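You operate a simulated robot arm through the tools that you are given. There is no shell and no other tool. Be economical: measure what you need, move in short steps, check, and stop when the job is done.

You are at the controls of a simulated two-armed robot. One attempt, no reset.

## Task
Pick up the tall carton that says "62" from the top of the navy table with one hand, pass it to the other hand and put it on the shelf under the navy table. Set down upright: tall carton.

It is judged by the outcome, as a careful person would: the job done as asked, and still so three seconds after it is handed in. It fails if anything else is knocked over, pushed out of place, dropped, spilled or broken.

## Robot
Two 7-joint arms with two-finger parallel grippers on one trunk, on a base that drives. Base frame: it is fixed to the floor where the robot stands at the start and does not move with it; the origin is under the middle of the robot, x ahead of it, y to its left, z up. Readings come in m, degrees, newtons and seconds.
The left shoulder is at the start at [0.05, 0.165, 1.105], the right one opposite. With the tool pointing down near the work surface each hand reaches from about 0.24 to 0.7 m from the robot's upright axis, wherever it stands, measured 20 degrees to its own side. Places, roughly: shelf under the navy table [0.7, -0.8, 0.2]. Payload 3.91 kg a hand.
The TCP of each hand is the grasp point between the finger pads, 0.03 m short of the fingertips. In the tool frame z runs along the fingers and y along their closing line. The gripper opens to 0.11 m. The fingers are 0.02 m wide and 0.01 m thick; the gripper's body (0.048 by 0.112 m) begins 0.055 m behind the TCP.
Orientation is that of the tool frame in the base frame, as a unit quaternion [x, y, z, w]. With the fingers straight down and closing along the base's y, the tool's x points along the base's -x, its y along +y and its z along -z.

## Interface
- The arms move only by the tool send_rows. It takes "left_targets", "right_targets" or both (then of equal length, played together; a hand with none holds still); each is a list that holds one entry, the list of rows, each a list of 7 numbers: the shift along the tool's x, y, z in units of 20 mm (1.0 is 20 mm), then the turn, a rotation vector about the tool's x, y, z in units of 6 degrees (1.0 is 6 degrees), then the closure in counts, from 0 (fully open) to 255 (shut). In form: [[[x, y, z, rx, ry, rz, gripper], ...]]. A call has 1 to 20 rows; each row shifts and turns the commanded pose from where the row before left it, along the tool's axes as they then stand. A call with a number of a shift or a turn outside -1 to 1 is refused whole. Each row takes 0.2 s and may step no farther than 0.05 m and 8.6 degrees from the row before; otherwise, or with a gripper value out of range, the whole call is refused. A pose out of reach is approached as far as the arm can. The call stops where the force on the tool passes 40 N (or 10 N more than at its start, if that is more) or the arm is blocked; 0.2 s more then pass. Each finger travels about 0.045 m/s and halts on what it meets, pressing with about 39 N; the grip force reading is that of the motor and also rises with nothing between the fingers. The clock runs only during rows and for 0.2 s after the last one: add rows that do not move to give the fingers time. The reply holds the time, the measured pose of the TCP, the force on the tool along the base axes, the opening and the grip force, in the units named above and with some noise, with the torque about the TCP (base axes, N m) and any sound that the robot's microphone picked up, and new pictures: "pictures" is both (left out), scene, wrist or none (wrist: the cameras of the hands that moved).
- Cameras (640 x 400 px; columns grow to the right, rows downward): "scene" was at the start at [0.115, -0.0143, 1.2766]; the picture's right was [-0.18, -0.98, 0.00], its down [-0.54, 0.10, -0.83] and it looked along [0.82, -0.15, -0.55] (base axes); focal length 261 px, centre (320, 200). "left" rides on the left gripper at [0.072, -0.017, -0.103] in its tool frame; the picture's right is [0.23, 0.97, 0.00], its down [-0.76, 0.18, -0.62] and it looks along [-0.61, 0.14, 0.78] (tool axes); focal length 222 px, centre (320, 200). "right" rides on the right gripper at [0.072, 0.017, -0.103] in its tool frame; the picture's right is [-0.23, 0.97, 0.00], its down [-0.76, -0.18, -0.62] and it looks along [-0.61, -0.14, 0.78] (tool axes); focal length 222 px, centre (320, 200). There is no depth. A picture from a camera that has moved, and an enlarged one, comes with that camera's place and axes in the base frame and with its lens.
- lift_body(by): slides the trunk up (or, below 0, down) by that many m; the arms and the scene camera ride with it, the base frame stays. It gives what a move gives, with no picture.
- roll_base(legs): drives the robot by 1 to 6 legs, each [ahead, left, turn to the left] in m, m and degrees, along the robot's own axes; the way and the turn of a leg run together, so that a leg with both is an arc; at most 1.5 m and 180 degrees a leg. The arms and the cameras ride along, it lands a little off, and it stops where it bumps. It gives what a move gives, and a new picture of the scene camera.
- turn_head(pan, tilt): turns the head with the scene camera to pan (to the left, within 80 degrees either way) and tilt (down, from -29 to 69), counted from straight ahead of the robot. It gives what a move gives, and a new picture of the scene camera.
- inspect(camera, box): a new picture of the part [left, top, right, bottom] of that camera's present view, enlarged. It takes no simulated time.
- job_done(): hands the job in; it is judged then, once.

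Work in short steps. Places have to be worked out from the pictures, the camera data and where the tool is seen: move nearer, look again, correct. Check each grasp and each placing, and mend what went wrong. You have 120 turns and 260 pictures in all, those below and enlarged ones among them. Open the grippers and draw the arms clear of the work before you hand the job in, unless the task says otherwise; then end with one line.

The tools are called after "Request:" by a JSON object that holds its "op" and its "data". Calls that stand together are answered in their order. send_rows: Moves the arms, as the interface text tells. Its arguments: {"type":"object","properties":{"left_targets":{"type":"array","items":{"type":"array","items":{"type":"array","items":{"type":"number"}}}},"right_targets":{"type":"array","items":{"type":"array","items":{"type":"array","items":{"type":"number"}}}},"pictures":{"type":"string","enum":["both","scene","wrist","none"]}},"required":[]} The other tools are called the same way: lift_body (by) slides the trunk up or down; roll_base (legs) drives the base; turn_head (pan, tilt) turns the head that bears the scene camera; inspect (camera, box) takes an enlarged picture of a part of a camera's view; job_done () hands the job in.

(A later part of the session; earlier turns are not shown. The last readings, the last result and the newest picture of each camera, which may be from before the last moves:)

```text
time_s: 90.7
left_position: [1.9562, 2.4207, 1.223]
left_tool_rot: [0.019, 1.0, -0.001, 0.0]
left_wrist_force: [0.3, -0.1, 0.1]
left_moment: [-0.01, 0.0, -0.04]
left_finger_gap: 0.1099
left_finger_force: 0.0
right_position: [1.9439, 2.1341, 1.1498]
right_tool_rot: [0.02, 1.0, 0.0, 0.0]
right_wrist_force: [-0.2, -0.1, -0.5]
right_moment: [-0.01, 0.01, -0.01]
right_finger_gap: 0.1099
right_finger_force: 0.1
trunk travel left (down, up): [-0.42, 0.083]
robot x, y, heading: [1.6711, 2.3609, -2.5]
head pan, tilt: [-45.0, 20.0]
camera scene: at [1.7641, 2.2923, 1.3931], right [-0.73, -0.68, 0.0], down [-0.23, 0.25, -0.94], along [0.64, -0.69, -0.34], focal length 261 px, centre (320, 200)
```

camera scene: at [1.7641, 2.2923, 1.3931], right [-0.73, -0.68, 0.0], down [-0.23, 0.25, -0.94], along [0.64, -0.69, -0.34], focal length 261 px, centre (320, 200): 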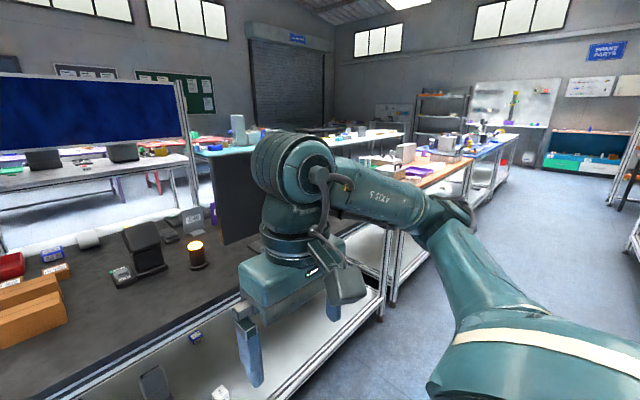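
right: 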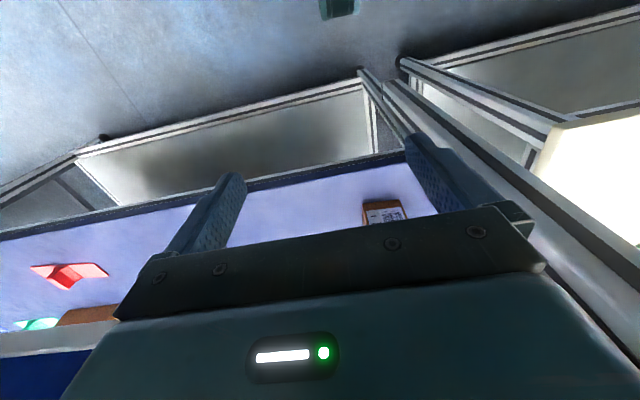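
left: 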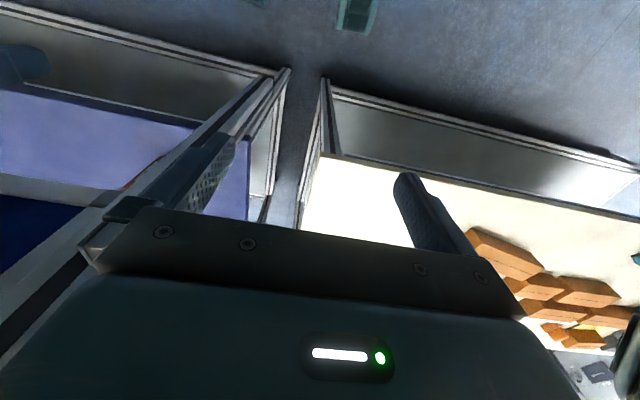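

The black table edge is at x≈2.34, with enough room to turn around here. I'll turn to face -x.

Request:
{"op": "roll_base", "data": {"legs": [[0, 0, 92], [0, 0, 90]]}}

Request:
{"op": "turn_head", "data": {"pan": 40, "tilt": 20}}

```text
time_s: 98.9
left_position: [1.3953, 2.2811, 1.2243]
left_tool_rot: [1.0, 0.013, 0.0, 0.0]
left_wrist_force: [-0.2, 0.1, 0.0]
left_moment: [0.0, 0.02, -0.01]
left_finger_gap: 0.1102
left_finger_force: 0.0
right_position: [1.389, 2.567, 1.1513]
right_tool_rot: [1.0, 0.013, -0.001, 0.0]
right_wrist_force: [-0.1, -0.1, -0.6]
right_moment: [0.0, 0.01, 0.0]
right_finger_gap: 0.1099
right_finger_force: 0.0
trunk travel left (down, up): [-0.42, 0.083]
robot x, y, heading: [1.6739, 2.3602, -178.8]
head pan, tilt: [-45.0, 20.0]
camera scene: at [1.5744, 2.425, 1.3931], right [0.69, 0.73, 0.0], down [0.25, -0.24, -0.94], along [-0.68, 0.65, -0.34], focal length 261 px, centre (320, 200)
```

scene: 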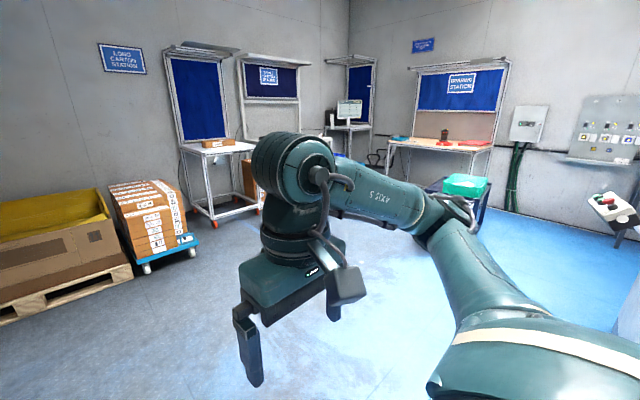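

```text
time_s: 100.5
left_position: [1.3944, 2.2816, 1.223]
left_tool_rot: [1.0, 0.013, 0.0, -0.001]
left_wrist_force: [0.7, 0.3, -0.1]
left_moment: [-0.02, 0.01, -0.01]
left_finger_gap: 0.1098
left_finger_force: 0.1
right_position: [1.3892, 2.5672, 1.1493]
right_tool_rot: [1.0, 0.013, 0.0, 0.0]
right_wrist_force: [-0.5, 0.4, -0.4]
right_moment: [0.02, -0.03, -0.02]
right_finger_gap: 0.11
right_finger_force: 0.2
trunk travel left (down, up): [-0.42, 0.083]
robot x, y, heading: [1.6745, 2.362, -178.4]
head pan, tilt: [40.0, 20.0]
camera scene: at [1.5723, 2.2993, 1.3931], right [-0.66, 0.75, 0.0], down [0.26, 0.23, -0.94], along [-0.7, -0.62, -0.34], focal length 261 px, centre (320, 200)
```

scene: 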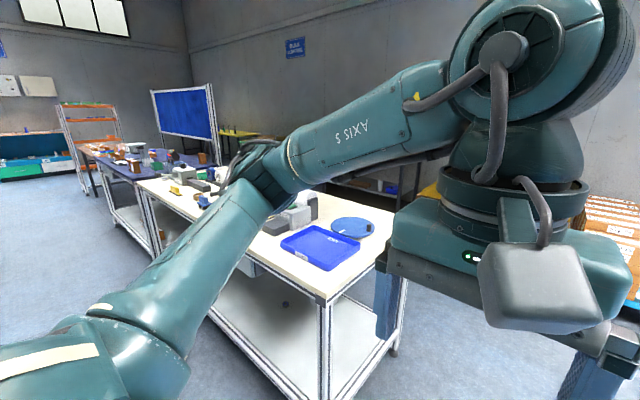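

The aisle along the back of the tables is clear. I'll slide left (toward -y) to the back of the navy table.

Request:
{"op": "roll_base", "data": {"legs": [[0, 1.3, 0], [0, 1.2, 0]]}}

Request:
{"op": "turn_head", "data": {"pan": 0, "tilt": 30}}

```text
time_s: 122.2
left_position: [1.4677, -0.1935, 1.2236]
left_tool_rot: [1.0, 0.016, 0.001, 0.0]
left_wrist_force: [-0.6, -0.3, -1.0]
left_moment: [0.03, 0.0, -0.01]
left_finger_gap: 0.1101
left_finger_force: 0.0
right_position: [1.4591, 0.0924, 1.1498]
right_tool_rot: [1.0, 0.015, 0.0, 0.0]
right_wrist_force: [-0.3, 0.3, -0.5]
right_moment: [0.03, -0.02, 0.0]
right_finger_gap: 0.1102
right_finger_force: 0.0
trunk travel left (down, up): [-0.42, 0.083]
robot x, y, heading: [1.7457, -0.1119, -178.5]
head pan, tilt: [40.0, 20.0]
camera scene: at [1.6448, -0.1744, 1.3931], right [-0.67, 0.75, 0.0], down [0.26, 0.23, -0.94], along [-0.7, -0.63, -0.34], focal length 261 px, centre (320, 200)
```

scene: 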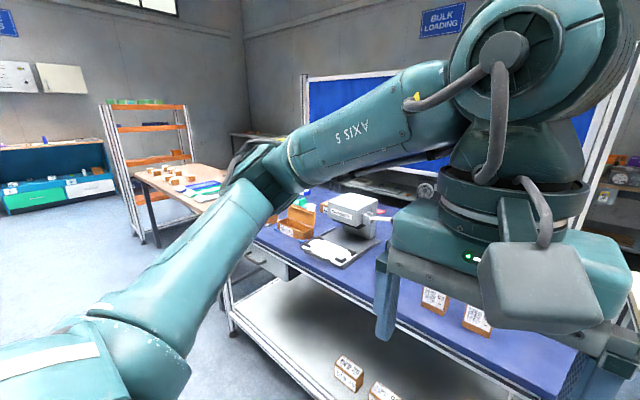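

```text
time_s: 123.3
left_position: [1.4662, -0.1937, 1.2233]
left_tool_rot: [1.0, 0.016, 0.0, -0.001]
left_wrist_force: [0.4, 0.1, -0.5]
left_moment: [0.01, -0.03, -0.02]
left_finger_gap: 0.11
left_finger_force: 0.0
right_position: [1.4585, 0.0939, 1.1505]
right_tool_rot: [1.0, 0.014, 0.0, 0.001]
right_wrist_force: [1.5, 0.8, 0.8]
right_moment: [0.0, -0.01, 0.0]
right_finger_gap: 0.1102
right_finger_force: 0.2
trunk travel left (down, up): [-0.42, 0.083]
robot x, y, heading: [1.747, -0.1154, -177.8]
head pan, tilt: [0.0, 30.0]
camera scene: at [1.6238, -0.1152, 1.3771], right [-0.03, 1.0, 0.0], down [0.5, 0.02, -0.87], along [-0.87, -0.03, -0.5], focal length 261 px, centre (320, 200)
```

scene: 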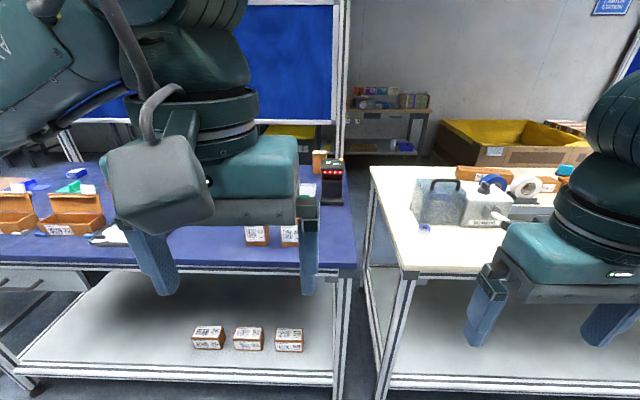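

The two tall cartons face this side. I'll slide about 0.25 m further to bring them between the hands and read the labels.

Request:
{"op": "roll_base", "data": {"legs": [[0, 0.25, -2]]}}

Request:
{"op": "inspect", "data": {"camera": "scene", "box": [240, 160, 480, 360]}}

```text
time_s: 126.1
left_position: [1.4658, -0.4282, 1.2238]
left_tool_rot: [1.0, -0.011, 0.0, -0.001]
left_wrist_force: [0.2, -0.2, 0.1]
left_moment: [0.02, -0.01, 0.0]
left_finger_gap: 0.1101
left_finger_force: 0.1
right_position: [1.4725, -0.1428, 1.1493]
right_tool_rot: [1.0, -0.011, 0.0, 0.001]
right_wrist_force: [-0.7, -1.0, -0.6]
right_moment: [0.01, 0.01, -0.01]
right_finger_gap: 0.1098
right_finger_force: 0.1
trunk travel left (down, up): [-0.42, 0.083]
robot x, y, heading: [1.7451, -0.3629, 178.9]
head pan, tilt: [0.0, 30.0]
camera scene: at [1.6251, -0.3596, 1.3771], right [0.02, 1.0, 0.0], down [0.5, -0.01, -0.87], along [-0.87, 0.02, -0.5], focal length 261 px, centre (320, 200)
```

scene: 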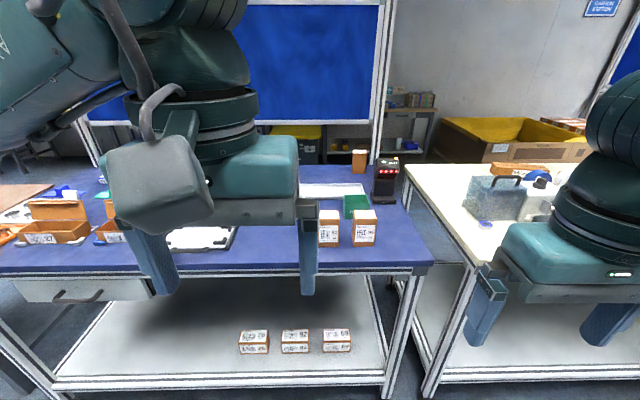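

```text
2.00 times, centred on (360, 260) of scene
camera zoom: at [1.6251, -0.3596, 1.3771], right [0.02, 1.0, 0.0], down [0.5, -0.01, -0.87], along [-0.87, 0.02, -0.5], focal length 521 px, centre (240, 80)
```

zoom: 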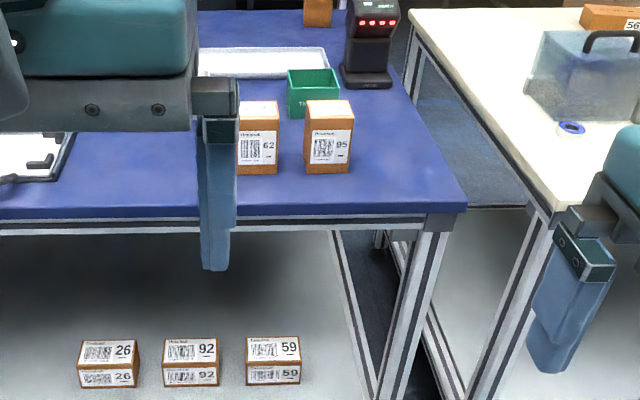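

Found "62": it stands next to "95" at about [0.98,-0.32], and the shelf holds 26, 92 and 59. I'll drive nearer so it sits in the right hand's range, then measure it.

Request:
{"op": "roll_base", "data": {"legs": [[0.22, 0.15, 1]]}}

Request:
{"op": "turn_head", "data": {"pan": -15, "tilt": 40}}

Request:
{"op": "inspect", "data": {"camera": "scene", "box": [250, 120, 410, 220]}}

Request:
{"op": "inspect", "data": {"camera": "right", "box": [0, 0, 640, 400]}}

```text
time_s: 128.1
left_position: [1.2439, -0.581, 1.2231]
left_tool_rot: [1.0, 0.0, 0.0, -0.001]
left_wrist_force: [-0.1, 0.2, -0.5]
left_moment: [0.0, -0.02, 0.04]
left_finger_gap: 0.11
left_finger_force: 0.2
right_position: [1.2459, -0.2946, 1.1495]
right_tool_rot: [1.0, -0.001, 0.001, 0.0]
right_wrist_force: [0.2, -0.9, 0.6]
right_moment: [0.03, -0.01, 0.0]
right_finger_gap: 0.1099
right_finger_force: 0.0
trunk travel left (down, up): [-0.42, 0.083]
robot x, y, heading: [1.524, -0.5121, 180.2]
head pan, tilt: [0.0, 30.0]
camera scene: at [1.4029, -0.5081, 1.377], right [0.0, 1.0, 0.0], down [0.5, 0.0, -0.87], along [-0.87, 0.0, -0.5], focal length 261 px, centre (320, 200)
```

scene: 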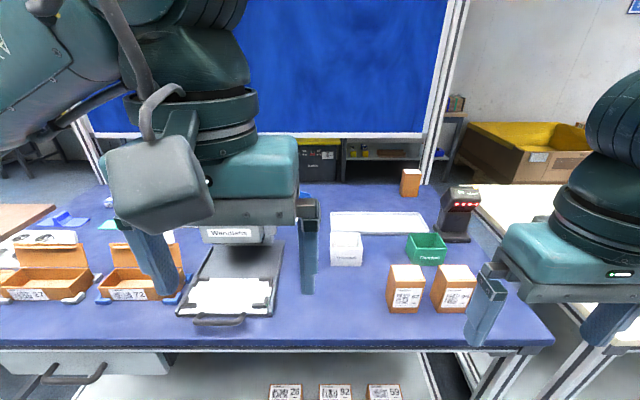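

```text
time_s: 128.8
left_position: [1.2446, -0.5807, 1.2232]
left_tool_rot: [1.0, 0.001, 0.001, -0.001]
left_wrist_force: [-0.4, 0.1, -0.1]
left_moment: [0.03, -0.01, -0.02]
left_finger_gap: 0.1102
left_finger_force: 0.1
right_position: [1.2448, -0.2937, 1.1498]
right_tool_rot: [1.0, -0.001, 0.0, 0.0]
right_wrist_force: [0.3, -0.8, 0.3]
right_moment: [-0.03, 0.0, 0.01]
right_finger_gap: 0.1101
right_finger_force: 0.1
trunk travel left (down, up): [-0.42, 0.083]
robot x, y, heading: [1.52, -0.5124, 179.9]
head pan, tilt: [-15.0, 40.0]
camera scene: at [1.4117, -0.4858, 1.3617], right [0.26, 0.97, 0.0], down [0.62, -0.17, -0.77], along [-0.74, 0.2, -0.64], focal length 261 px, centre (320, 200)
```

scene: 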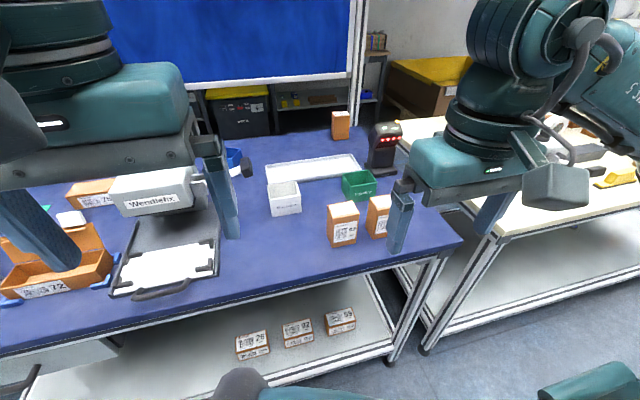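

```text
4.00 times, centred on (330, 170) of scene
camera zoom: at [1.4117, -0.4858, 1.3617], right [0.26, 0.97, 0.0], down [0.62, -0.17, -0.77], along [-0.74, 0.2, -0.64], focal length 1042 px, centre (280, 320)
```

zoom: 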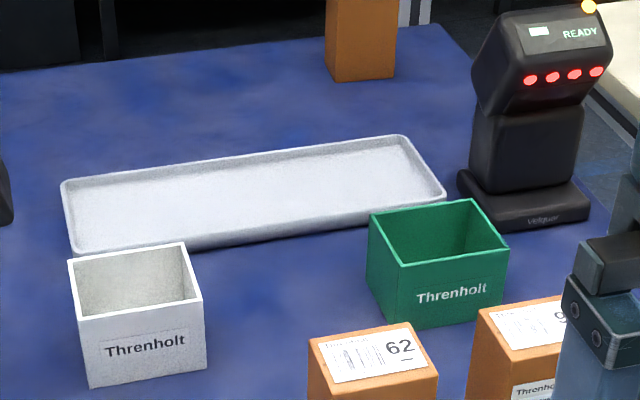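

```text
1.00 times, centred on (320, 200) of right (not enlarged: the box is as wide or as high as the picture)
camera zoom: at [1.317, -0.3118, 1.2547], right [-0.23, -0.97, 0.0], down [-0.76, 0.18, 0.62], along [-0.61, 0.14, -0.78], focal length 222 px, centre (320, 200)
```

zoom: 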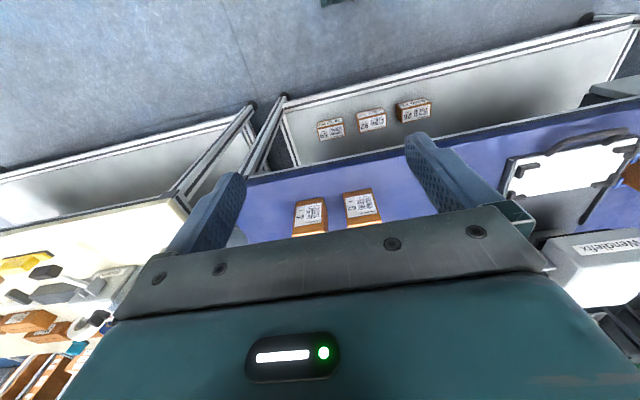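

I'll zoom in on 62 in both views for triangulation.

Request:
{"op": "inspect", "data": {"camera": "scene", "box": [310, 190, 406, 250]}}

Request:
{"op": "inspect", "data": {"camera": "right", "box": [270, 170, 398, 250]}}

```text
6.67 times, centred on (358, 220) of scene
camera zoom: at [1.4117, -0.4858, 1.3617], right [0.26, 0.97, 0.0], down [0.62, -0.17, -0.77], along [-0.74, 0.2, -0.64], focal length 1737 px, centre (67, 67)
```

zoom: 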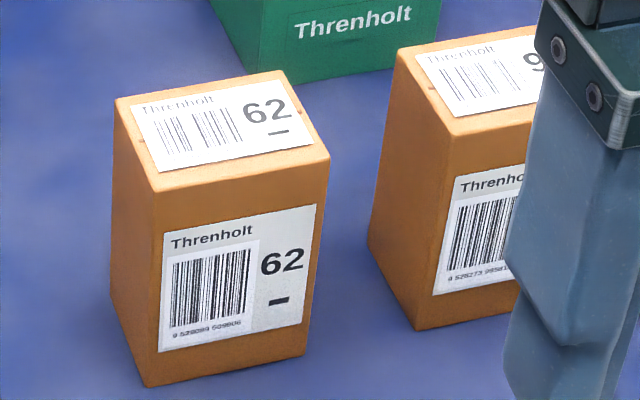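

```text
5.00 times, centred on (334, 210) of right
camera zoom: at [1.317, -0.3118, 1.2547], right [-0.23, -0.97, 0.0], down [-0.76, 0.18, 0.62], along [-0.61, 0.14, -0.78], focal length 1111 px, centre (250, 150)
```

zoom: 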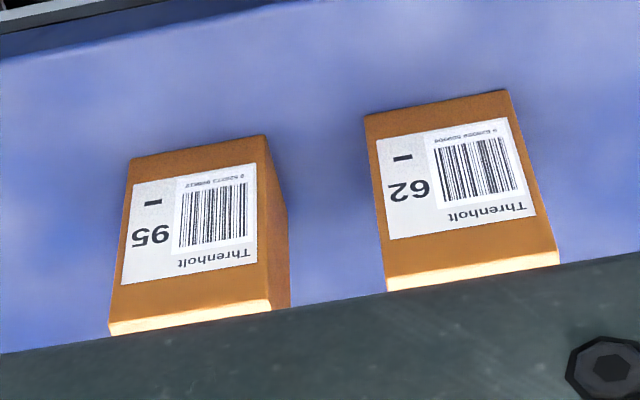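

62 is centred at about [1.010,-0.325], size 0.047×0.060×0.096, with its top at z≈0.974; 95 begins at y≈-0.252. I'll move the right hand above it, partly closed.

Request:
{"op": "send_rows", "data": {"right_targets": [[[-0.979, 0.13, 0, 0, 0, 0, 46], [-0.979, 0.13, 0, 0, 0, 0, 46], [-0.979, 0.13, 0, 0, 0, 0, 46], [-0.979, 0.13, 0, 0, 0, 0, 46], [-0.979, 0.13, 0, 0, 0, 0, 46], [-0.979, 0.13, 0, 0, 0, 0, 46], [-0.979, 0.13, 0, 0, 0, 0, 46], [-0.979, 0.13, 0, 0, 0, 0, 46], [-0.979, 0.13, 0, 0, 0, 0, 46], [-0.979, 0.13, 0, 0, 0, 0, 46], [-0.979, 0.13, 0, 0, 0, 0, 46], [-0.979, 0.13, 0, 0, 0, 0, 46], [0, 0, 0, 0, 0, 0, 46]]]}}

```text
time_s: 131.7
left_position: [1.2446, -0.5808, 1.2249]
left_tool_rot: [1.0, 0.0, 0.001, 0.0]
left_wrist_force: [0.9, 0.5, 0.1]
left_moment: [0.0, -0.01, 0.01]
left_finger_gap: 0.1099
left_finger_force: 0.1
right_position: [1.012, -0.3251, 1.1488]
right_tool_rot: [1.0, -0.001, 0.0, 0.0]
right_wrist_force: [0.1, -0.2, -0.6]
right_moment: [0.0, 0.0, -0.01]
right_finger_gap: 0.09
right_finger_force: 0.0
trunk travel left (down, up): [-0.42, 0.083]
robot x, y, heading: [1.5271, -0.508, 180.4]
head pan, tilt: [-15.0, 40.0]
camera scene: at [1.4119, -0.4856, 1.3617], right [0.26, 0.97, 0.0], down [0.62, -0.17, -0.77], along [-0.74, 0.2, -0.64], focal length 261 px, centre (320, 200)
camera right: at [1.0835, -0.3421, 1.2541], right [-0.23, -0.97, 0.0], down [-0.76, 0.18, 0.62], along [-0.61, 0.14, -0.78], focal length 222 px, centre (320, 200)
```

scene: 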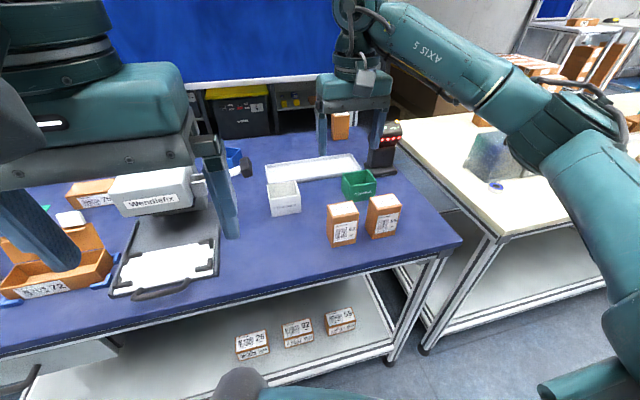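
right: 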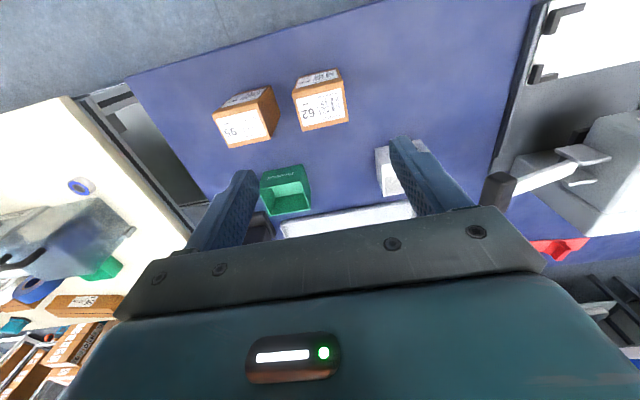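

The carton is where predicted relative to the hand. I'll descend until the fingertips are just above its top and check.

Request:
{"op": "send_rows", "data": {"right_targets": [[[0, 0, 1, 0, 0, 0, 46], [0, 0, 1, 0, 0, 0, 46], [0, 0, 1, 0, 0, 0, 46], [0, 0, 1, 0, 0, 0, 46], [0, 0, 1, 0, 0, 0, 46], [0, 0, 1, 0, 0, 0, 46], [0, 0, 0.4, 0, 0, 0, 46]]]}}

Request:
{"op": "inspect", "data": {"camera": "scene", "box": [290, 130, 418, 250]}}

```text
time_s: 133.2
left_position: [1.2444, -0.58, 1.2238]
left_tool_rot: [1.0, 0.0, 0.0, -0.002]
left_wrist_force: [-0.1, -1.0, -0.4]
left_moment: [-0.01, 0.01, 0.0]
left_finger_gap: 0.1102
left_finger_force: 0.0
right_position: [1.0111, -0.3254, 1.0224]
right_tool_rot: [1.0, 0.0, 0.0, 0.0]
right_wrist_force: [0.2, 0.0, 0.8]
right_moment: [0.0, -0.02, 0.01]
right_finger_gap: 0.09
right_finger_force: 0.0
trunk travel left (down, up): [-0.42, 0.083]
robot x, y, heading: [1.5237, -0.5074, 179.8]
head pan, tilt: [-15.0, 40.0]
camera scene: at [1.4117, -0.4857, 1.3617], right [0.26, 0.97, 0.0], down [0.62, -0.17, -0.77], along [-0.74, 0.2, -0.64], focal length 261 px, centre (320, 200)
camera right: at [1.082, -0.3422, 1.1266], right [-0.23, -0.97, 0.0], down [-0.76, 0.18, 0.62], along [-0.61, 0.14, -0.78], focal length 222 px, centre (320, 200)
```

scene: 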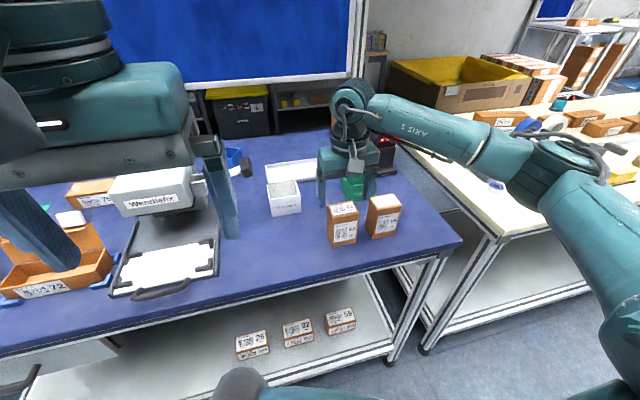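
right: 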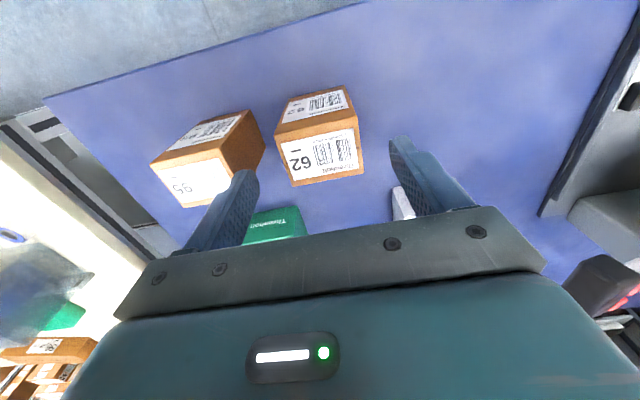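

```text
3.33 times, centred on (354, 190) of scene
camera zoom: at [1.4117, -0.4857, 1.3617], right [0.26, 0.97, 0.0], down [0.62, -0.17, -0.77], along [-0.74, 0.2, -0.64], focal length 868 px, centre (207, 233)
```

zoom: 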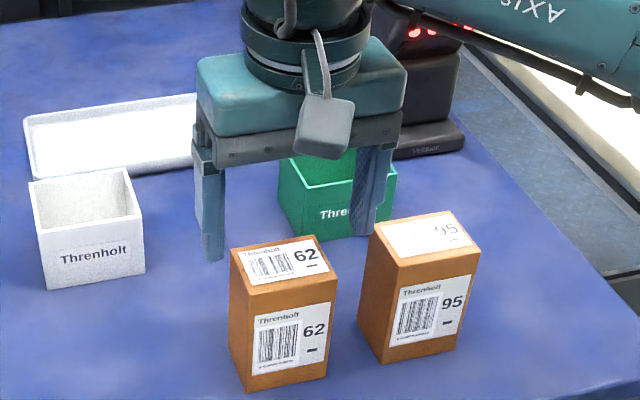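

Positions agree with projection. I'll descend to z≈0.956 with the fingers straddling the carton.

Request:
{"op": "send_rows", "data": {"right_targets": [[[-0.1, 0, 0.8, 0, 0, 0, 46], [0, 0, 0.8, 0, 0, 0, 46], [0, 0, 0.8, 0, 0, 0, 46], [0, 0, 0.9, 0, 0, 0, 46]]]}}

Request:
{"op": "inspect", "data": {"camera": "scene", "box": [290, 130, 418, 250]}}

```text
time_s: 134.2
left_position: [1.2451, -0.5793, 1.2244]
left_tool_rot: [1.0, 0.0, 0.001, -0.001]
left_wrist_force: [0.4, -0.1, -0.6]
left_moment: [0.01, 0.02, 0.01]
left_finger_gap: 0.1099
left_finger_force: 0.0
right_position: [1.0062, -0.3241, 0.9549]
right_tool_rot: [1.0, 0.0, 0.0, 0.0]
right_wrist_force: [-0.1, 0.5, 0.8]
right_moment: [0.01, -0.01, 0.0]
right_finger_gap: 0.09
right_finger_force: 0.0
trunk travel left (down, up): [-0.42, 0.083]
robot x, y, heading: [1.5232, -0.5112, 179.9]
head pan, tilt: [-15.0, 40.0]
camera scene: at [1.4116, -0.4857, 1.3617], right [0.26, 0.97, 0.0], down [0.62, -0.17, -0.77], along [-0.74, 0.2, -0.64], focal length 261 px, centre (320, 200)
camera right: at [1.0774, -0.3415, 1.0602], right [-0.23, -0.97, 0.0], down [-0.76, 0.18, 0.62], along [-0.61, 0.14, -0.78], focal length 222 px, centre (320, 200)
```

scene: 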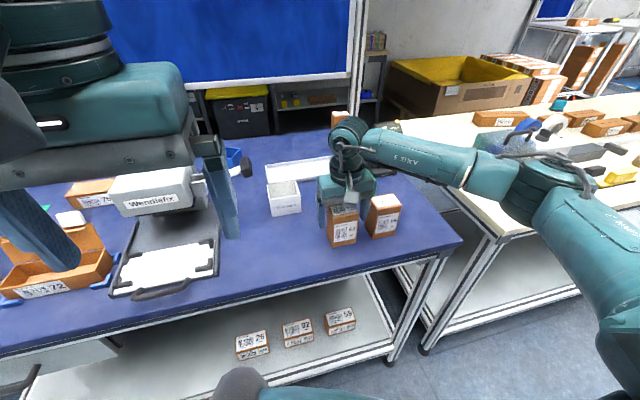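
right: 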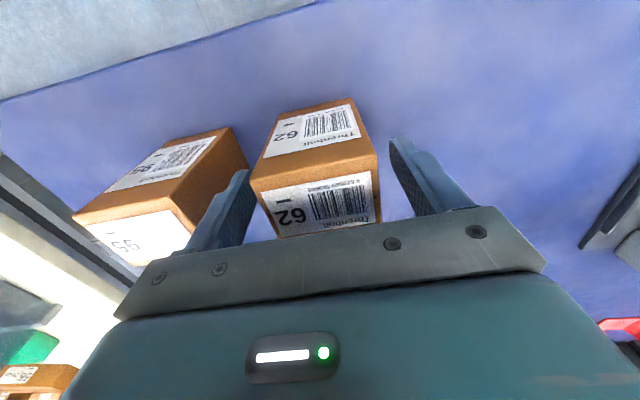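

```text
3.33 times, centred on (354, 190) of scene
camera zoom: at [1.4116, -0.4857, 1.3617], right [0.26, 0.97, 0.0], down [0.62, -0.17, -0.77], along [-0.74, 0.2, -0.64], focal length 868 px, centre (207, 233)
```

zoom: 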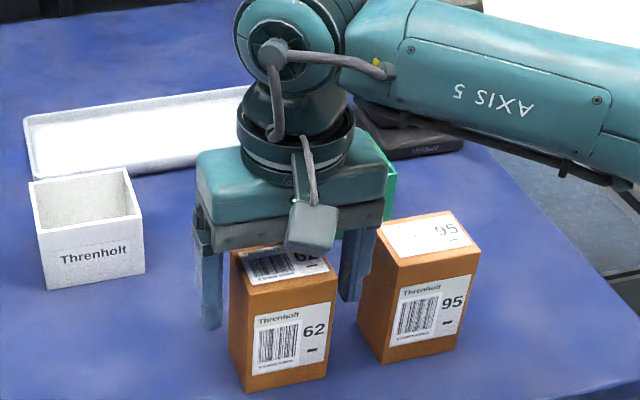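

The fingers straddle the carton, clear of 95. I'll close the gripper.

Request:
{"op": "send_rows", "data": {"right_targets": [[[0, 0, 0, 0, 0, 0, 255], [0, 0, 0, 0, 0, 0, 255], [0, 0, 0, 0, 0, 0, 255], [0, 0, 0, 0, 0, 0, 255], [0, 0, 0, 0, 0, 0, 255]]], "pictures": "wrist"}}

```text
time_s: 135.4
left_position: [1.2456, -0.5812, 1.2233]
left_tool_rot: [1.0, 0.0, 0.001, -0.001]
left_wrist_force: [0.4, 0.5, -0.1]
left_moment: [0.01, -0.01, -0.01]
left_finger_gap: 0.1101
left_finger_force: 0.0
right_position: [1.0054, -0.3236, 0.9567]
right_tool_rot: [1.0, 0.0, 0.001, 0.0]
right_wrist_force: [0.4, -0.3, 0.0]
right_moment: [-0.02, 0.01, -0.03]
right_finger_gap: 0.0618
right_finger_force: 39.2
trunk travel left (down, up): [-0.42, 0.083]
robot x, y, heading: [1.5231, -0.5113, 179.8]
head pan, tilt: [-15.0, 40.0]
camera right: at [1.0774, -0.3416, 1.0605], right [-0.23, -0.97, 0.0], down [-0.76, 0.18, 0.62], along [-0.61, 0.14, -0.78], focal length 222 px, centre (320, 200)
```

right: 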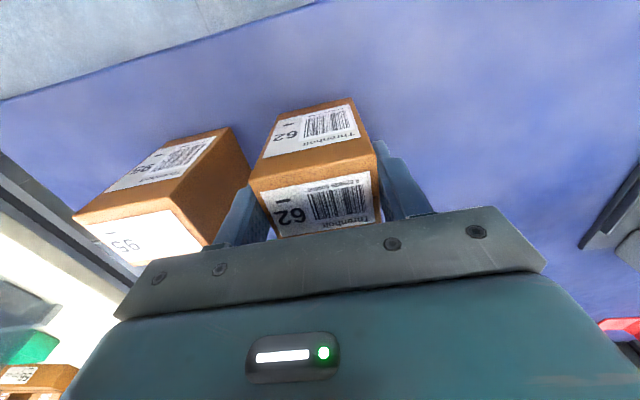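

Gripped (gap 0.062). I'll lift straight up by 0.2 m.

Request:
{"op": "send_rows", "data": {"right_targets": [[[0, 0, -0.5, 0, 0, 0, 255], [0, 0, -1, 0, 0, 0, 255], [0, 0, -1, 0, 0, 0, 255], [0, 0, -1, 0, 0, 0, 255], [0, 0, -1, 0, 0, 0, 255], [0, 0, -1, 0, 0, 0, 255], [0, 0, -1, 0, 0, 0, 255], [0, 0, -1, 0, 0, 0, 255], [0, 0, -1, 0, 0, 0, 255], [0, 0, -1, 0, 0, 0, 255], [0, 0, -0.5, 0, 0, 0, 255]]]}}

```text
time_s: 137.8
left_position: [1.2454, -0.581, 1.2231]
left_tool_rot: [1.0, 0.0, 0.0, -0.001]
left_wrist_force: [-0.4, 0.7, -0.2]
left_moment: [-0.01, -0.01, 0.0]
left_finger_gap: 0.1099
left_finger_force: 0.1
right_position: [1.0076, -0.3257, 1.1557]
right_tool_rot: [1.0, -0.001, 0.0, 0.0]
right_wrist_force: [0.1, 0.9, -1.6]
right_moment: [-0.01, 0.0, -0.02]
right_finger_gap: 0.0618
right_finger_force: 38.5
trunk travel left (down, up): [-0.42, 0.083]
robot x, y, heading: [1.5217, -0.51, 180.0]
head pan, tilt: [-15.0, 40.0]
camera scene: at [1.4116, -0.4857, 1.3617], right [0.26, 0.97, 0.0], down [0.62, -0.17, -0.77], along [-0.74, 0.2, -0.64], focal length 261 px, centre (320, 200)
camera right: at [1.0787, -0.3424, 1.2609], right [-0.23, -0.97, 0.0], down [-0.76, 0.18, 0.62], along [-0.61, 0.14, -0.78], focal length 222 px, centre (320, 200)
```

scene: 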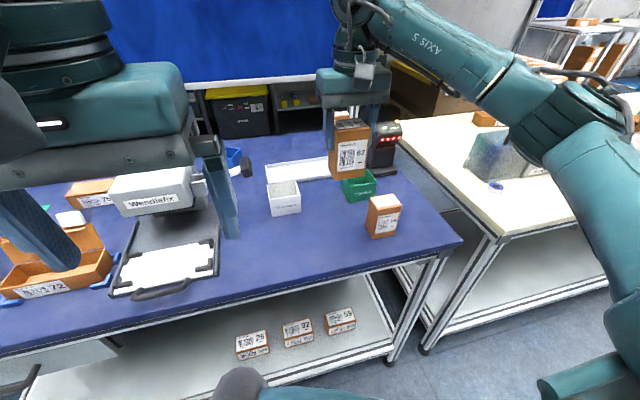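
right: 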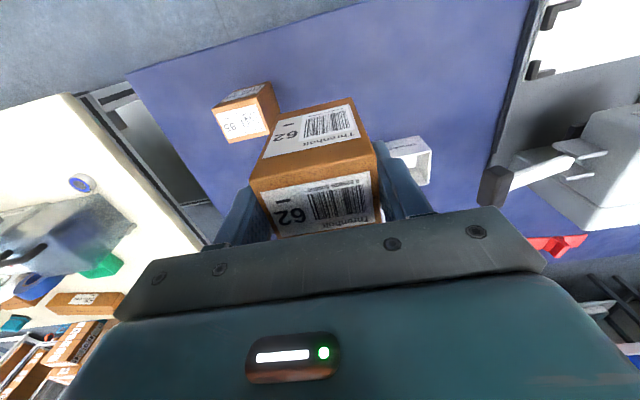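

62 is held firmly and 95 is undisturbed. Next I turn the left hand in free space so that its fingers point toward robot-right (+y) with its camera on top.

Request:
{"op": "send_rows", "data": {"left_targets": [[[0, 0, 0, 1, 0, 0, 0], [0, 0, 0, 1, 0, 0, 0], [0, 0, 0, 1, 0, 0, 0], [0, 0, 0, 1, 0, 0, 0], [0, 0, 0, 1, 0, 0, 0], [0, 0, 0, 1, 0, 0, 0], [0, 0, 0, 1, 0, 0, 0], [0, 0, 0, 1, 0, 0, 0], [0, 0, 0, 1, 0, 0, 0], [0, 0, 0, 1, 0, 0, 0], [0, 0, 0, 1, 0, 0, 0], [0, 0, 0, 1, 0, 0, 0], [0, 0, 0, 1, 0, 0, 0], [0, 0, 0, 1, 0, 0, 0], [0, 0, 0, 1, 0, 0, 0]]], "pictures": "scene"}}

Request:
{"op": "send_rows", "data": {"left_targets": [[[0, 0, 0, 0, 0, -1, 0], [0, 0, 0, 0, 0, -1, 0], [0, 0, 0, 0, 0, -1, 0], [0, 0, 0, 0, 0, -1, 0], [0, 0, 0, 0, 0, -1, 0], [0, 0, 0, 0, 0, -1, 0], [0, 0, 0, 0, 0, -1, 0], [0, 0, 0, 0, 0, -1, 0], [0, 0, 0, 0, 0, -1, 0], [0, 0, 0, 0, 0, -1, 0], [0, 0, 0, 0, 0, -1, 0], [0, 0, 0, 0, 0, -1, 0], [0, 0, 0, 0, 0, -1, 0], [0, 0, 0, 0, 0, -1, 0], [0, 0, 0, 0, 0, -1, 0]]], "pictures": "scene"}}

```text
time_s: 141.1
left_position: [1.2446, -0.5808, 1.2241]
left_tool_rot: [-0.706, 0.001, 0.001, 0.708]
left_wrist_force: [-0.2, -0.4, 0.0]
left_moment: [-0.02, 0.02, 0.01]
left_finger_gap: 0.11
left_finger_force: 0.1
right_position: [1.0076, -0.325, 1.1557]
right_tool_rot: [1.0, -0.001, 0.0, 0.001]
right_wrist_force: [0.6, -1.5, -2.0]
right_moment: [-0.02, 0.03, -0.03]
right_finger_gap: 0.0616
right_finger_force: 39.5
trunk travel left (down, up): [-0.42, 0.083]
robot x, y, heading: [1.5267, -0.5096, 179.7]
head pan, tilt: [-15.0, 40.0]
camera scene: at [1.4116, -0.4857, 1.3617], right [0.26, 0.97, 0.0], down [0.62, -0.17, -0.77], along [-0.74, 0.2, -0.64], focal length 261 px, centre (320, 200)
```

scene: 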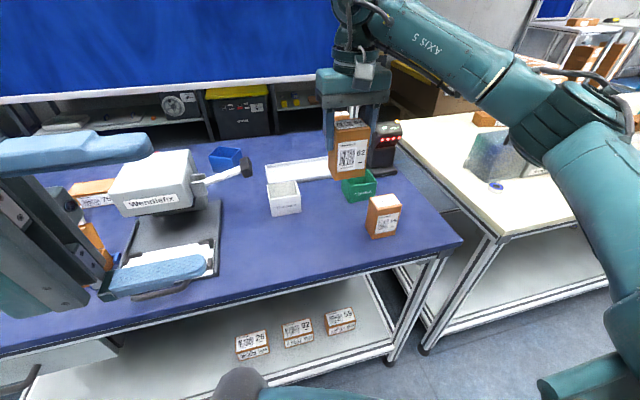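

```text
time_s: 144.2
left_position: [1.2457, -0.5807, 1.2232]
left_tool_rot: [0.499, 0.5, 0.501, -0.5]
left_wrist_force: [0.9, -0.3, 0.1]
left_moment: [-0.01, -0.04, -0.05]
left_finger_gap: 0.1099
left_finger_force: 0.0
right_position: [1.0079, -0.3249, 1.156]
right_tool_rot: [1.0, -0.001, 0.0, 0.0]
right_wrist_force: [-0.3, -0.2, -2.6]
right_moment: [-0.01, -0.02, 0.0]
right_finger_gap: 0.0618
right_finger_force: 39.3
trunk travel left (down, up): [-0.42, 0.083]
robot x, y, heading: [1.5259, -0.5097, 180.2]
head pan, tilt: [-15.0, 40.0]
camera scene: at [1.4115, -0.4856, 1.3617], right [0.26, 0.97, 0.0], down [0.62, -0.17, -0.77], along [-0.74, 0.2, -0.64], focal length 261 px, centre (320, 200)
```

scene: 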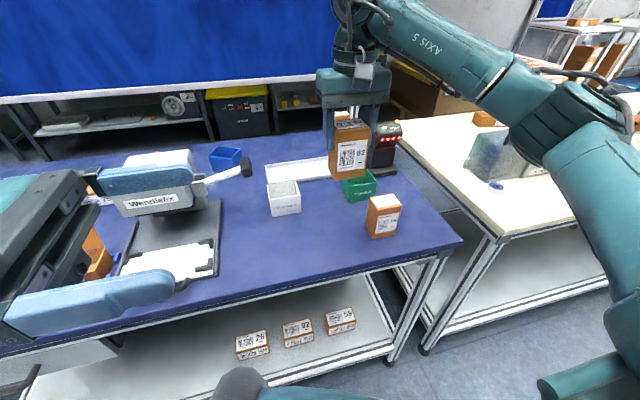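

Left orientation reached. Now I'll bring the carton to the middle with the right hand and line the left hand up beside it, still about 0.09 m away.

Request:
{"op": "send_rows", "data": {"right_targets": [[[0.575, 0.78, 0, 0, 0, 0, 255], [0.575, 0.78, 0, 0, 0, 0, 255], [0.575, 0.78, 0, 0, 0, 0, 255], [0.575, 0.78, 0, 0, 0, 0, 255], [0.575, 0.78, 0, 0, 0, 0, 255], [0.575, 0.78, 0, 0, 0, 0, 255], [0.575, 0.78, 0, 0, 0, 0, 255], [0.575, 0.78, 0, 0, 0, 0, 255]]], "left_targets": [[[-0.589, -0.886, 0, 0, 0, 0, 0], [-0.589, -0.886, 0, 0, 0, 0, 0], [-0.589, -0.886, 0, 0, 0, 0, 0], [-0.589, -0.886, 0, 0, 0, 0, 0], [-0.589, -0.886, 0, 0, 0, 0, 0], [-0.589, -0.886, 0, 0, 0, 0, 0], [-0.589, -0.886, 0, 0, 0, 0, 0], [-0.589, -0.886, 0, 0, 0, 0, 0]]]}}

Request:
{"op": "turn_head", "data": {"pan": 5, "tilt": 40}}

```text
time_s: 146.1
left_position: [1.1021, -0.5807, 1.1305]
left_tool_rot: [-0.499, -0.5, -0.501, 0.501]
left_wrist_force: [-0.1, -0.2, 0.2]
left_moment: [0.04, -0.02, -0.01]
left_finger_gap: 0.11
left_finger_force: 0.0
right_position: [1.099, -0.4499, 1.1559]
right_tool_rot: [1.0, -0.001, 0.001, 0.0]
right_wrist_force: [0.3, -0.4, -2.1]
right_moment: [-0.02, 0.01, 0.0]
right_finger_gap: 0.0618
right_finger_force: 38.7
trunk travel left (down, up): [-0.42, 0.083]
robot x, y, heading: [1.5254, -0.5112, -179.8]
head pan, tilt: [-15.0, 40.0]
camera scene: at [1.4114, -0.4859, 1.3617], right [0.26, 0.97, 0.0], down [0.62, -0.17, -0.77], along [-0.74, 0.2, -0.64], focal length 261 px, centre (320, 200)
camera right: at [1.1698, -0.468, 1.2609], right [-0.23, -0.97, 0.0], down [-0.76, 0.18, 0.62], along [-0.61, 0.14, -0.78], focal length 222 px, centre (320, 200)
camera left: at [1.0851, -0.6838, 1.2031], right [0.97, 0.0, 0.23], down [0.18, -0.62, -0.76], along [0.14, 0.78, -0.61], focal length 222 px, centre (320, 200)
```

scene: 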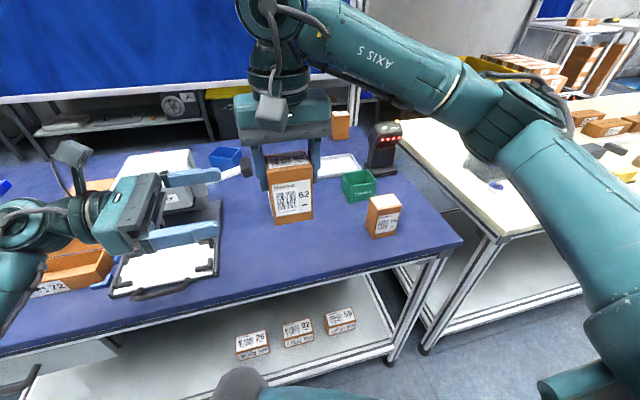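
right: 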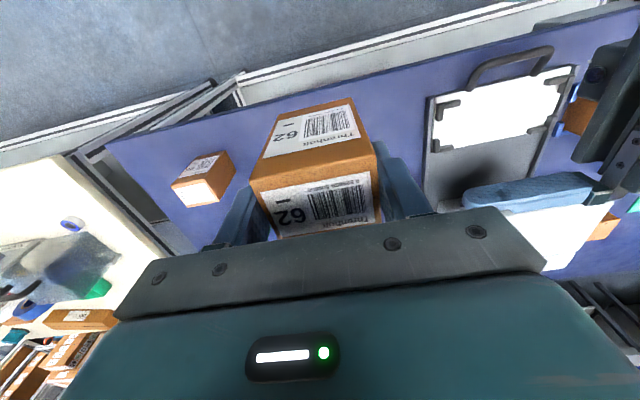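
left: 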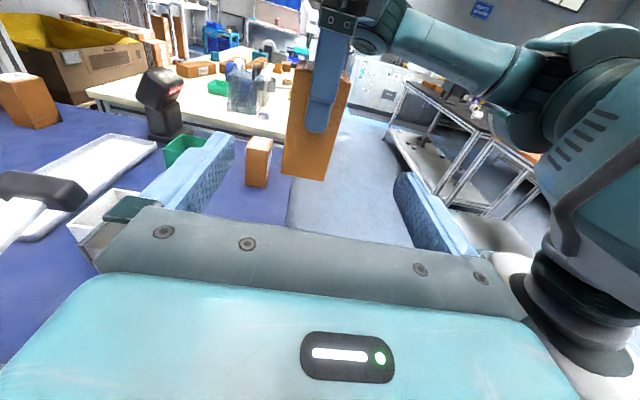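

```text
time_s: 146.9
left_position: [1.1032, -0.5792, 1.1307]
left_tool_rot: [-0.499, -0.5, -0.5, 0.501]
left_wrist_force: [0.6, 0.4, 0.2]
left_moment: [-0.02, 0.03, -0.02]
left_finger_gap: 0.1098
left_finger_force: 0.2
right_position: [1.0993, -0.4496, 1.156]
right_tool_rot: [1.0, 0.0, 0.0, -0.001]
right_wrist_force: [-0.6, -0.4, -3.0]
right_moment: [-0.02, 0.01, 0.0]
right_finger_gap: 0.0618
right_finger_force: 39.2
trunk travel left (down, up): [-0.42, 0.083]
robot x, y, heading: [1.5231, -0.5114, 179.9]
head pan, tilt: [5.0, 40.0]
camera scene: at [1.409, -0.515, 1.3617], right [-0.09, 1.0, 0.0], down [0.64, 0.06, -0.77], along [-0.76, -0.07, -0.64], focal length 261 px, centre (320, 200)
```

scene: 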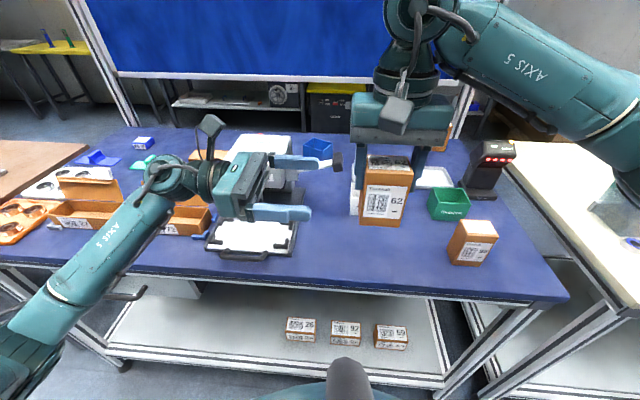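

The left hand is level with the carton's middle and aligned. I'll advance it 0.12 m toward the carton in two parts.

Request:
{"op": "send_rows", "data": {"left_targets": [[[0, 0, 0.8, 0, 0, 0, 0], [0, 0, 0.8, 0, 0, 0, 0], [0, 0, 0.8, 0, 0, 0, 0], [0, 0, 0.8, 0, 0, 0, 0]]]}}

Request:
{"op": "inspect", "data": {"camera": "scene", "box": [230, 80, 470, 250]}}

```text
time_s: 147.9
left_position: [1.1038, -0.5172, 1.1285]
left_tool_rot: [-0.5, -0.499, -0.5, 0.501]
left_wrist_force: [-0.5, -0.4, 0.1]
left_moment: [-0.02, -0.01, 0.03]
left_finger_gap: 0.11
left_finger_force: 0.0
right_position: [1.0987, -0.4497, 1.1559]
right_tool_rot: [1.0, -0.001, 0.0, -0.001]
right_wrist_force: [-0.5, -0.2, -3.0]
right_moment: [0.02, -0.01, -0.01]
right_finger_gap: 0.0616
right_finger_force: 39.2
trunk travel left (down, up): [-0.42, 0.083]
robot x, y, heading: [1.5231, -0.5098, 180.1]
head pan, tilt: [5.0, 40.0]
camera scene: at [1.4089, -0.5149, 1.3617], right [-0.09, 1.0, 0.0], down [0.64, 0.06, -0.77], along [-0.76, -0.07, -0.64], focal length 261 px, centre (320, 200)
camera left: at [1.0861, -0.6216, 1.2026], right [0.97, 0.0, 0.23], down [0.18, -0.62, -0.76], along [0.14, 0.78, -0.61], focal length 222 px, centre (320, 200)
```

scene: 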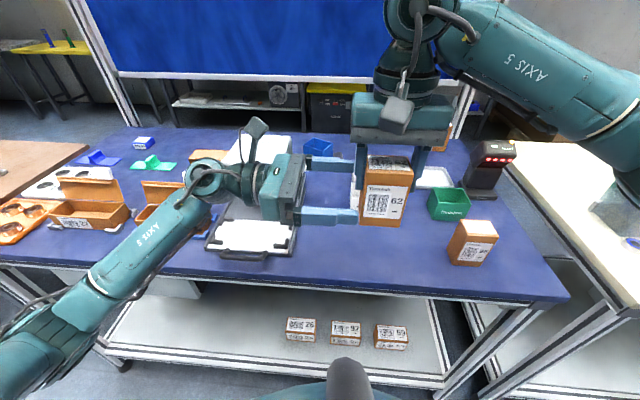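
left: 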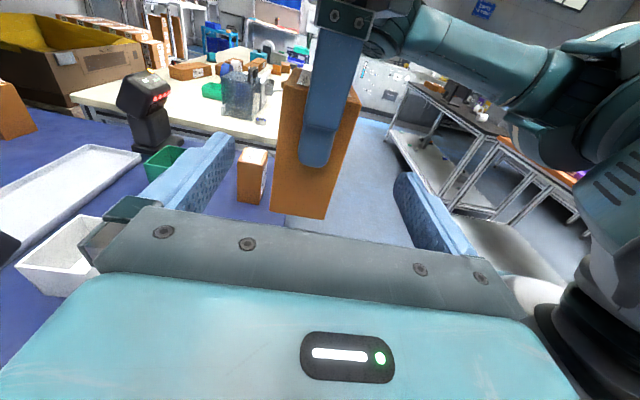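

```text
2.35 times, centred on (350, 165) of scene
camera zoom: at [1.4089, -0.5149, 1.3617], right [-0.09, 1.0, 0.0], down [0.64, 0.06, -0.77], along [-0.76, -0.07, -0.64], focal length 613 px, centre (249, 282)
```

zoom: 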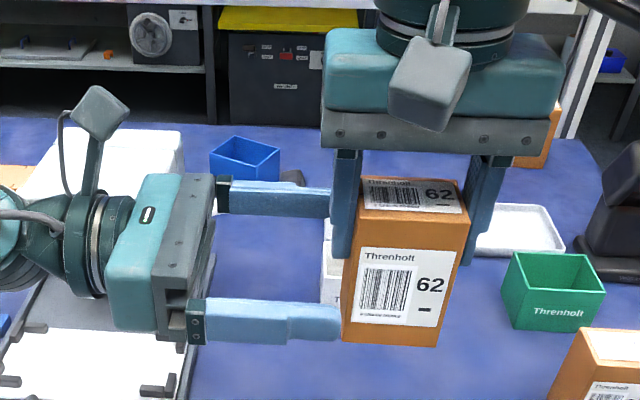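

There's clear space on both sides. I'll advance the last 0.055 m.

Request:
{"op": "send_rows", "data": {"left_targets": [[[0, 0, 0.7, 0, 0, 0, 0], [0, 0, 0.7, 0, 0, 0, 0], [0, 0, 0.7, 0, 0, 0, 0], [0, 0, 0.65, 0, 0, 0, 0]]]}}

Request:
{"op": "inspect", "data": {"camera": "scene", "box": [230, 80, 470, 250]}}

```text
time_s: 148.9
left_position: [1.1039, -0.4623, 1.1288]
left_tool_rot: [-0.5, -0.499, -0.5, 0.501]
left_wrist_force: [0.3, 0.5, -0.2]
left_moment: [0.0, -0.01, -0.01]
left_finger_gap: 0.1103
left_finger_force: 0.1
right_position: [1.0978, -0.4499, 1.157]
right_tool_rot: [1.0, -0.001, 0.0, 0.0]
right_wrist_force: [-0.1, -0.3, -2.0]
right_moment: [-0.01, 0.0, 0.0]
right_finger_gap: 0.062
right_finger_force: 38.8
trunk travel left (down, up): [-0.42, 0.083]
robot x, y, heading: [1.5226, -0.5095, -179.9]
head pan, tilt: [5.0, 40.0]
camera scene: at [1.4089, -0.5149, 1.3617], right [-0.09, 1.0, 0.0], down [0.64, 0.06, -0.77], along [-0.76, -0.07, -0.64], focal length 261 px, centre (320, 200)
camera left: at [1.0852, -0.5663, 1.2028], right [0.97, 0.0, 0.23], down [0.18, -0.62, -0.76], along [0.14, 0.78, -0.61], focal length 222 px, centre (320, 200)
```

scene: 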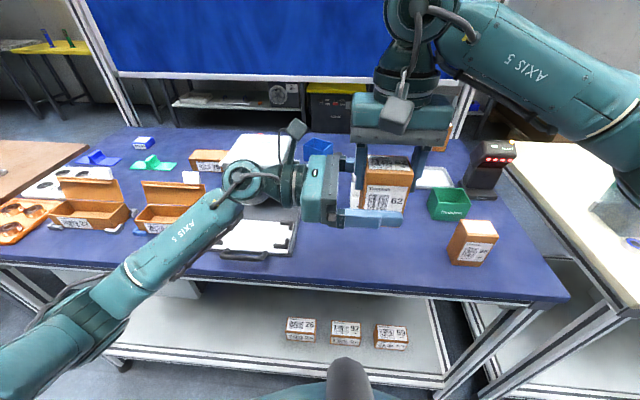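
left: 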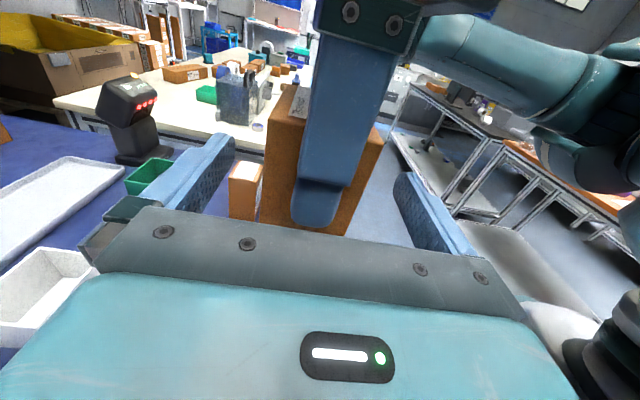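

```text
2.35 times, centred on (350, 165) of scene
camera zoom: at [1.4089, -0.5149, 1.3617], right [-0.09, 1.0, 0.0], down [0.64, 0.06, -0.77], along [-0.76, -0.07, -0.64], focal length 613 px, centre (249, 282)
```

zoom: 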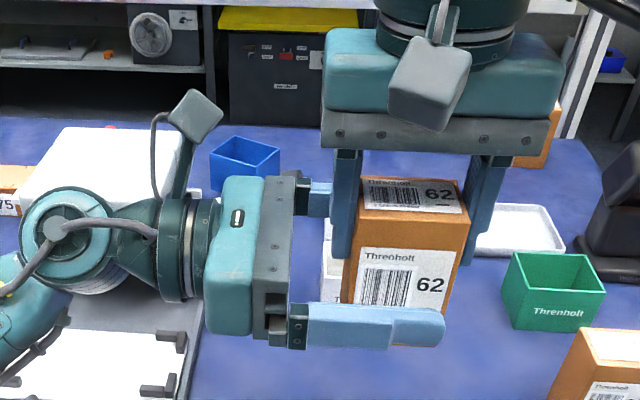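

In position. I'll close the left gripper on the carton's front and back faces while the right still holds.

Request:
{"op": "send_rows", "data": {"left_targets": [[[0, 0, 0, 0, 0, 0, 255], [0, 0, 0, 0, 0, 0, 255], [0, 0, 0, 0, 0, 0, 255], [0, 0, 0, 0, 0, 0, 255], [0, 0, 0, 0, 0, 0, 255], [0, 0, 0, 0, 0, 0, 255]]], "pictures": "wrist"}}

Request:
{"op": "inspect", "data": {"camera": "scene", "box": [230, 80, 470, 250]}}

```text
time_s: 150.3
left_position: [1.1006, -0.4632, 1.1292]
left_tool_rot: [0.496, 0.502, 0.5, -0.502]
left_wrist_force: [-33.2, 6.9, 2.0]
left_moment: [-0.62, -0.7, -0.09]
left_finger_gap: 0.0476
left_finger_force: 39.1
right_position: [1.1002, -0.4513, 1.1559]
right_tool_rot: [1.0, 0.004, 0.004, 0.0]
right_wrist_force: [33.4, -7.2, -3.7]
right_moment: [0.46, -0.22, 0.52]
right_finger_gap: 0.0616
right_finger_force: 39.1
trunk travel left (down, up): [-0.42, 0.083]
robot x, y, heading: [1.5262, -0.5085, 180.1]
head pan, tilt: [5.0, 40.0]
camera left: at [1.0827, -0.5677, 1.2023], right [0.97, 0.01, 0.23], down [0.19, -0.62, -0.76], along [0.14, 0.78, -0.6], focal length 222 px, centre (320, 200)
```

left: 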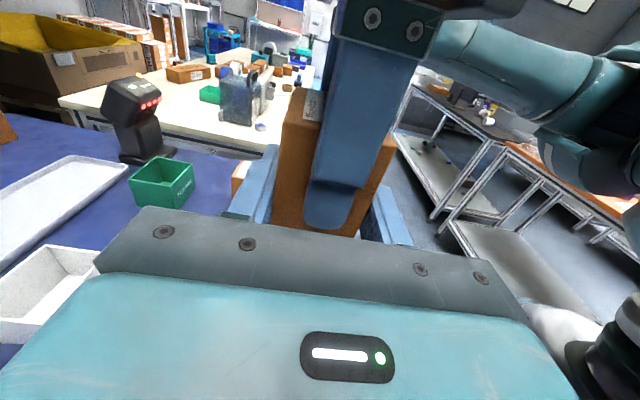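

```text
2.35 times, centred on (350, 165) of scene
camera zoom: at [1.409, -0.5151, 1.3617], right [-0.09, 1.0, 0.0], down [0.64, 0.06, -0.77], along [-0.76, -0.07, -0.64], focal length 613 px, centre (249, 282)
```

zoom: 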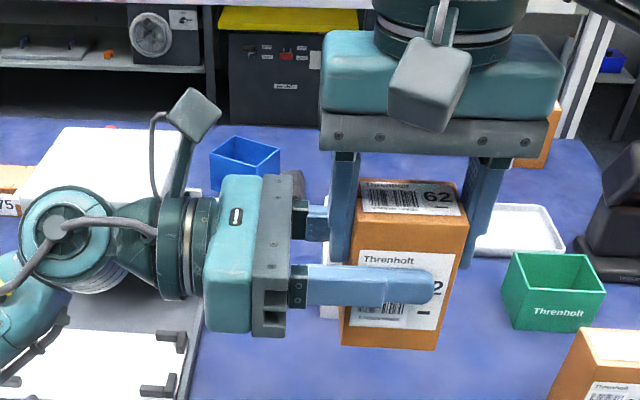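

Both grip; a small x offset makes the hands push on each other (33 N). I'll relieve it by shifting the left command about 4 mm toward -x, then check.

Request:
{"op": "send_rows", "data": {"left_targets": [[[0, -0.12, 0, 0, 0, 0, 255], [0, -0.1, 0, 0, 0, 0, 255], [0, 0, 0, 0, 0, 0, 255]]], "pictures": "none"}}

```text
time_s: 151.1
left_position: [1.0978, -0.4618, 1.1305]
left_tool_rot: [-0.498, -0.499, -0.5, 0.502]
left_wrist_force: [-21.6, -2.2, 0.7]
left_moment: [0.31, 0.03, -0.19]
left_finger_gap: 0.0476
left_finger_force: 38.6
right_position: [1.0987, -0.4504, 1.1558]
right_tool_rot: [1.0, 0.0, 0.002, 0.001]
right_wrist_force: [21.6, 1.8, -2.7]
right_moment: [-0.2, -0.6, 0.45]
right_finger_gap: 0.0616
right_finger_force: 39.0
trunk travel left (down, up): [-0.42, 0.083]
robot x, y, heading: [1.5253, -0.5096, 179.8]
head pan, tilt: [5.0, 40.0]
```

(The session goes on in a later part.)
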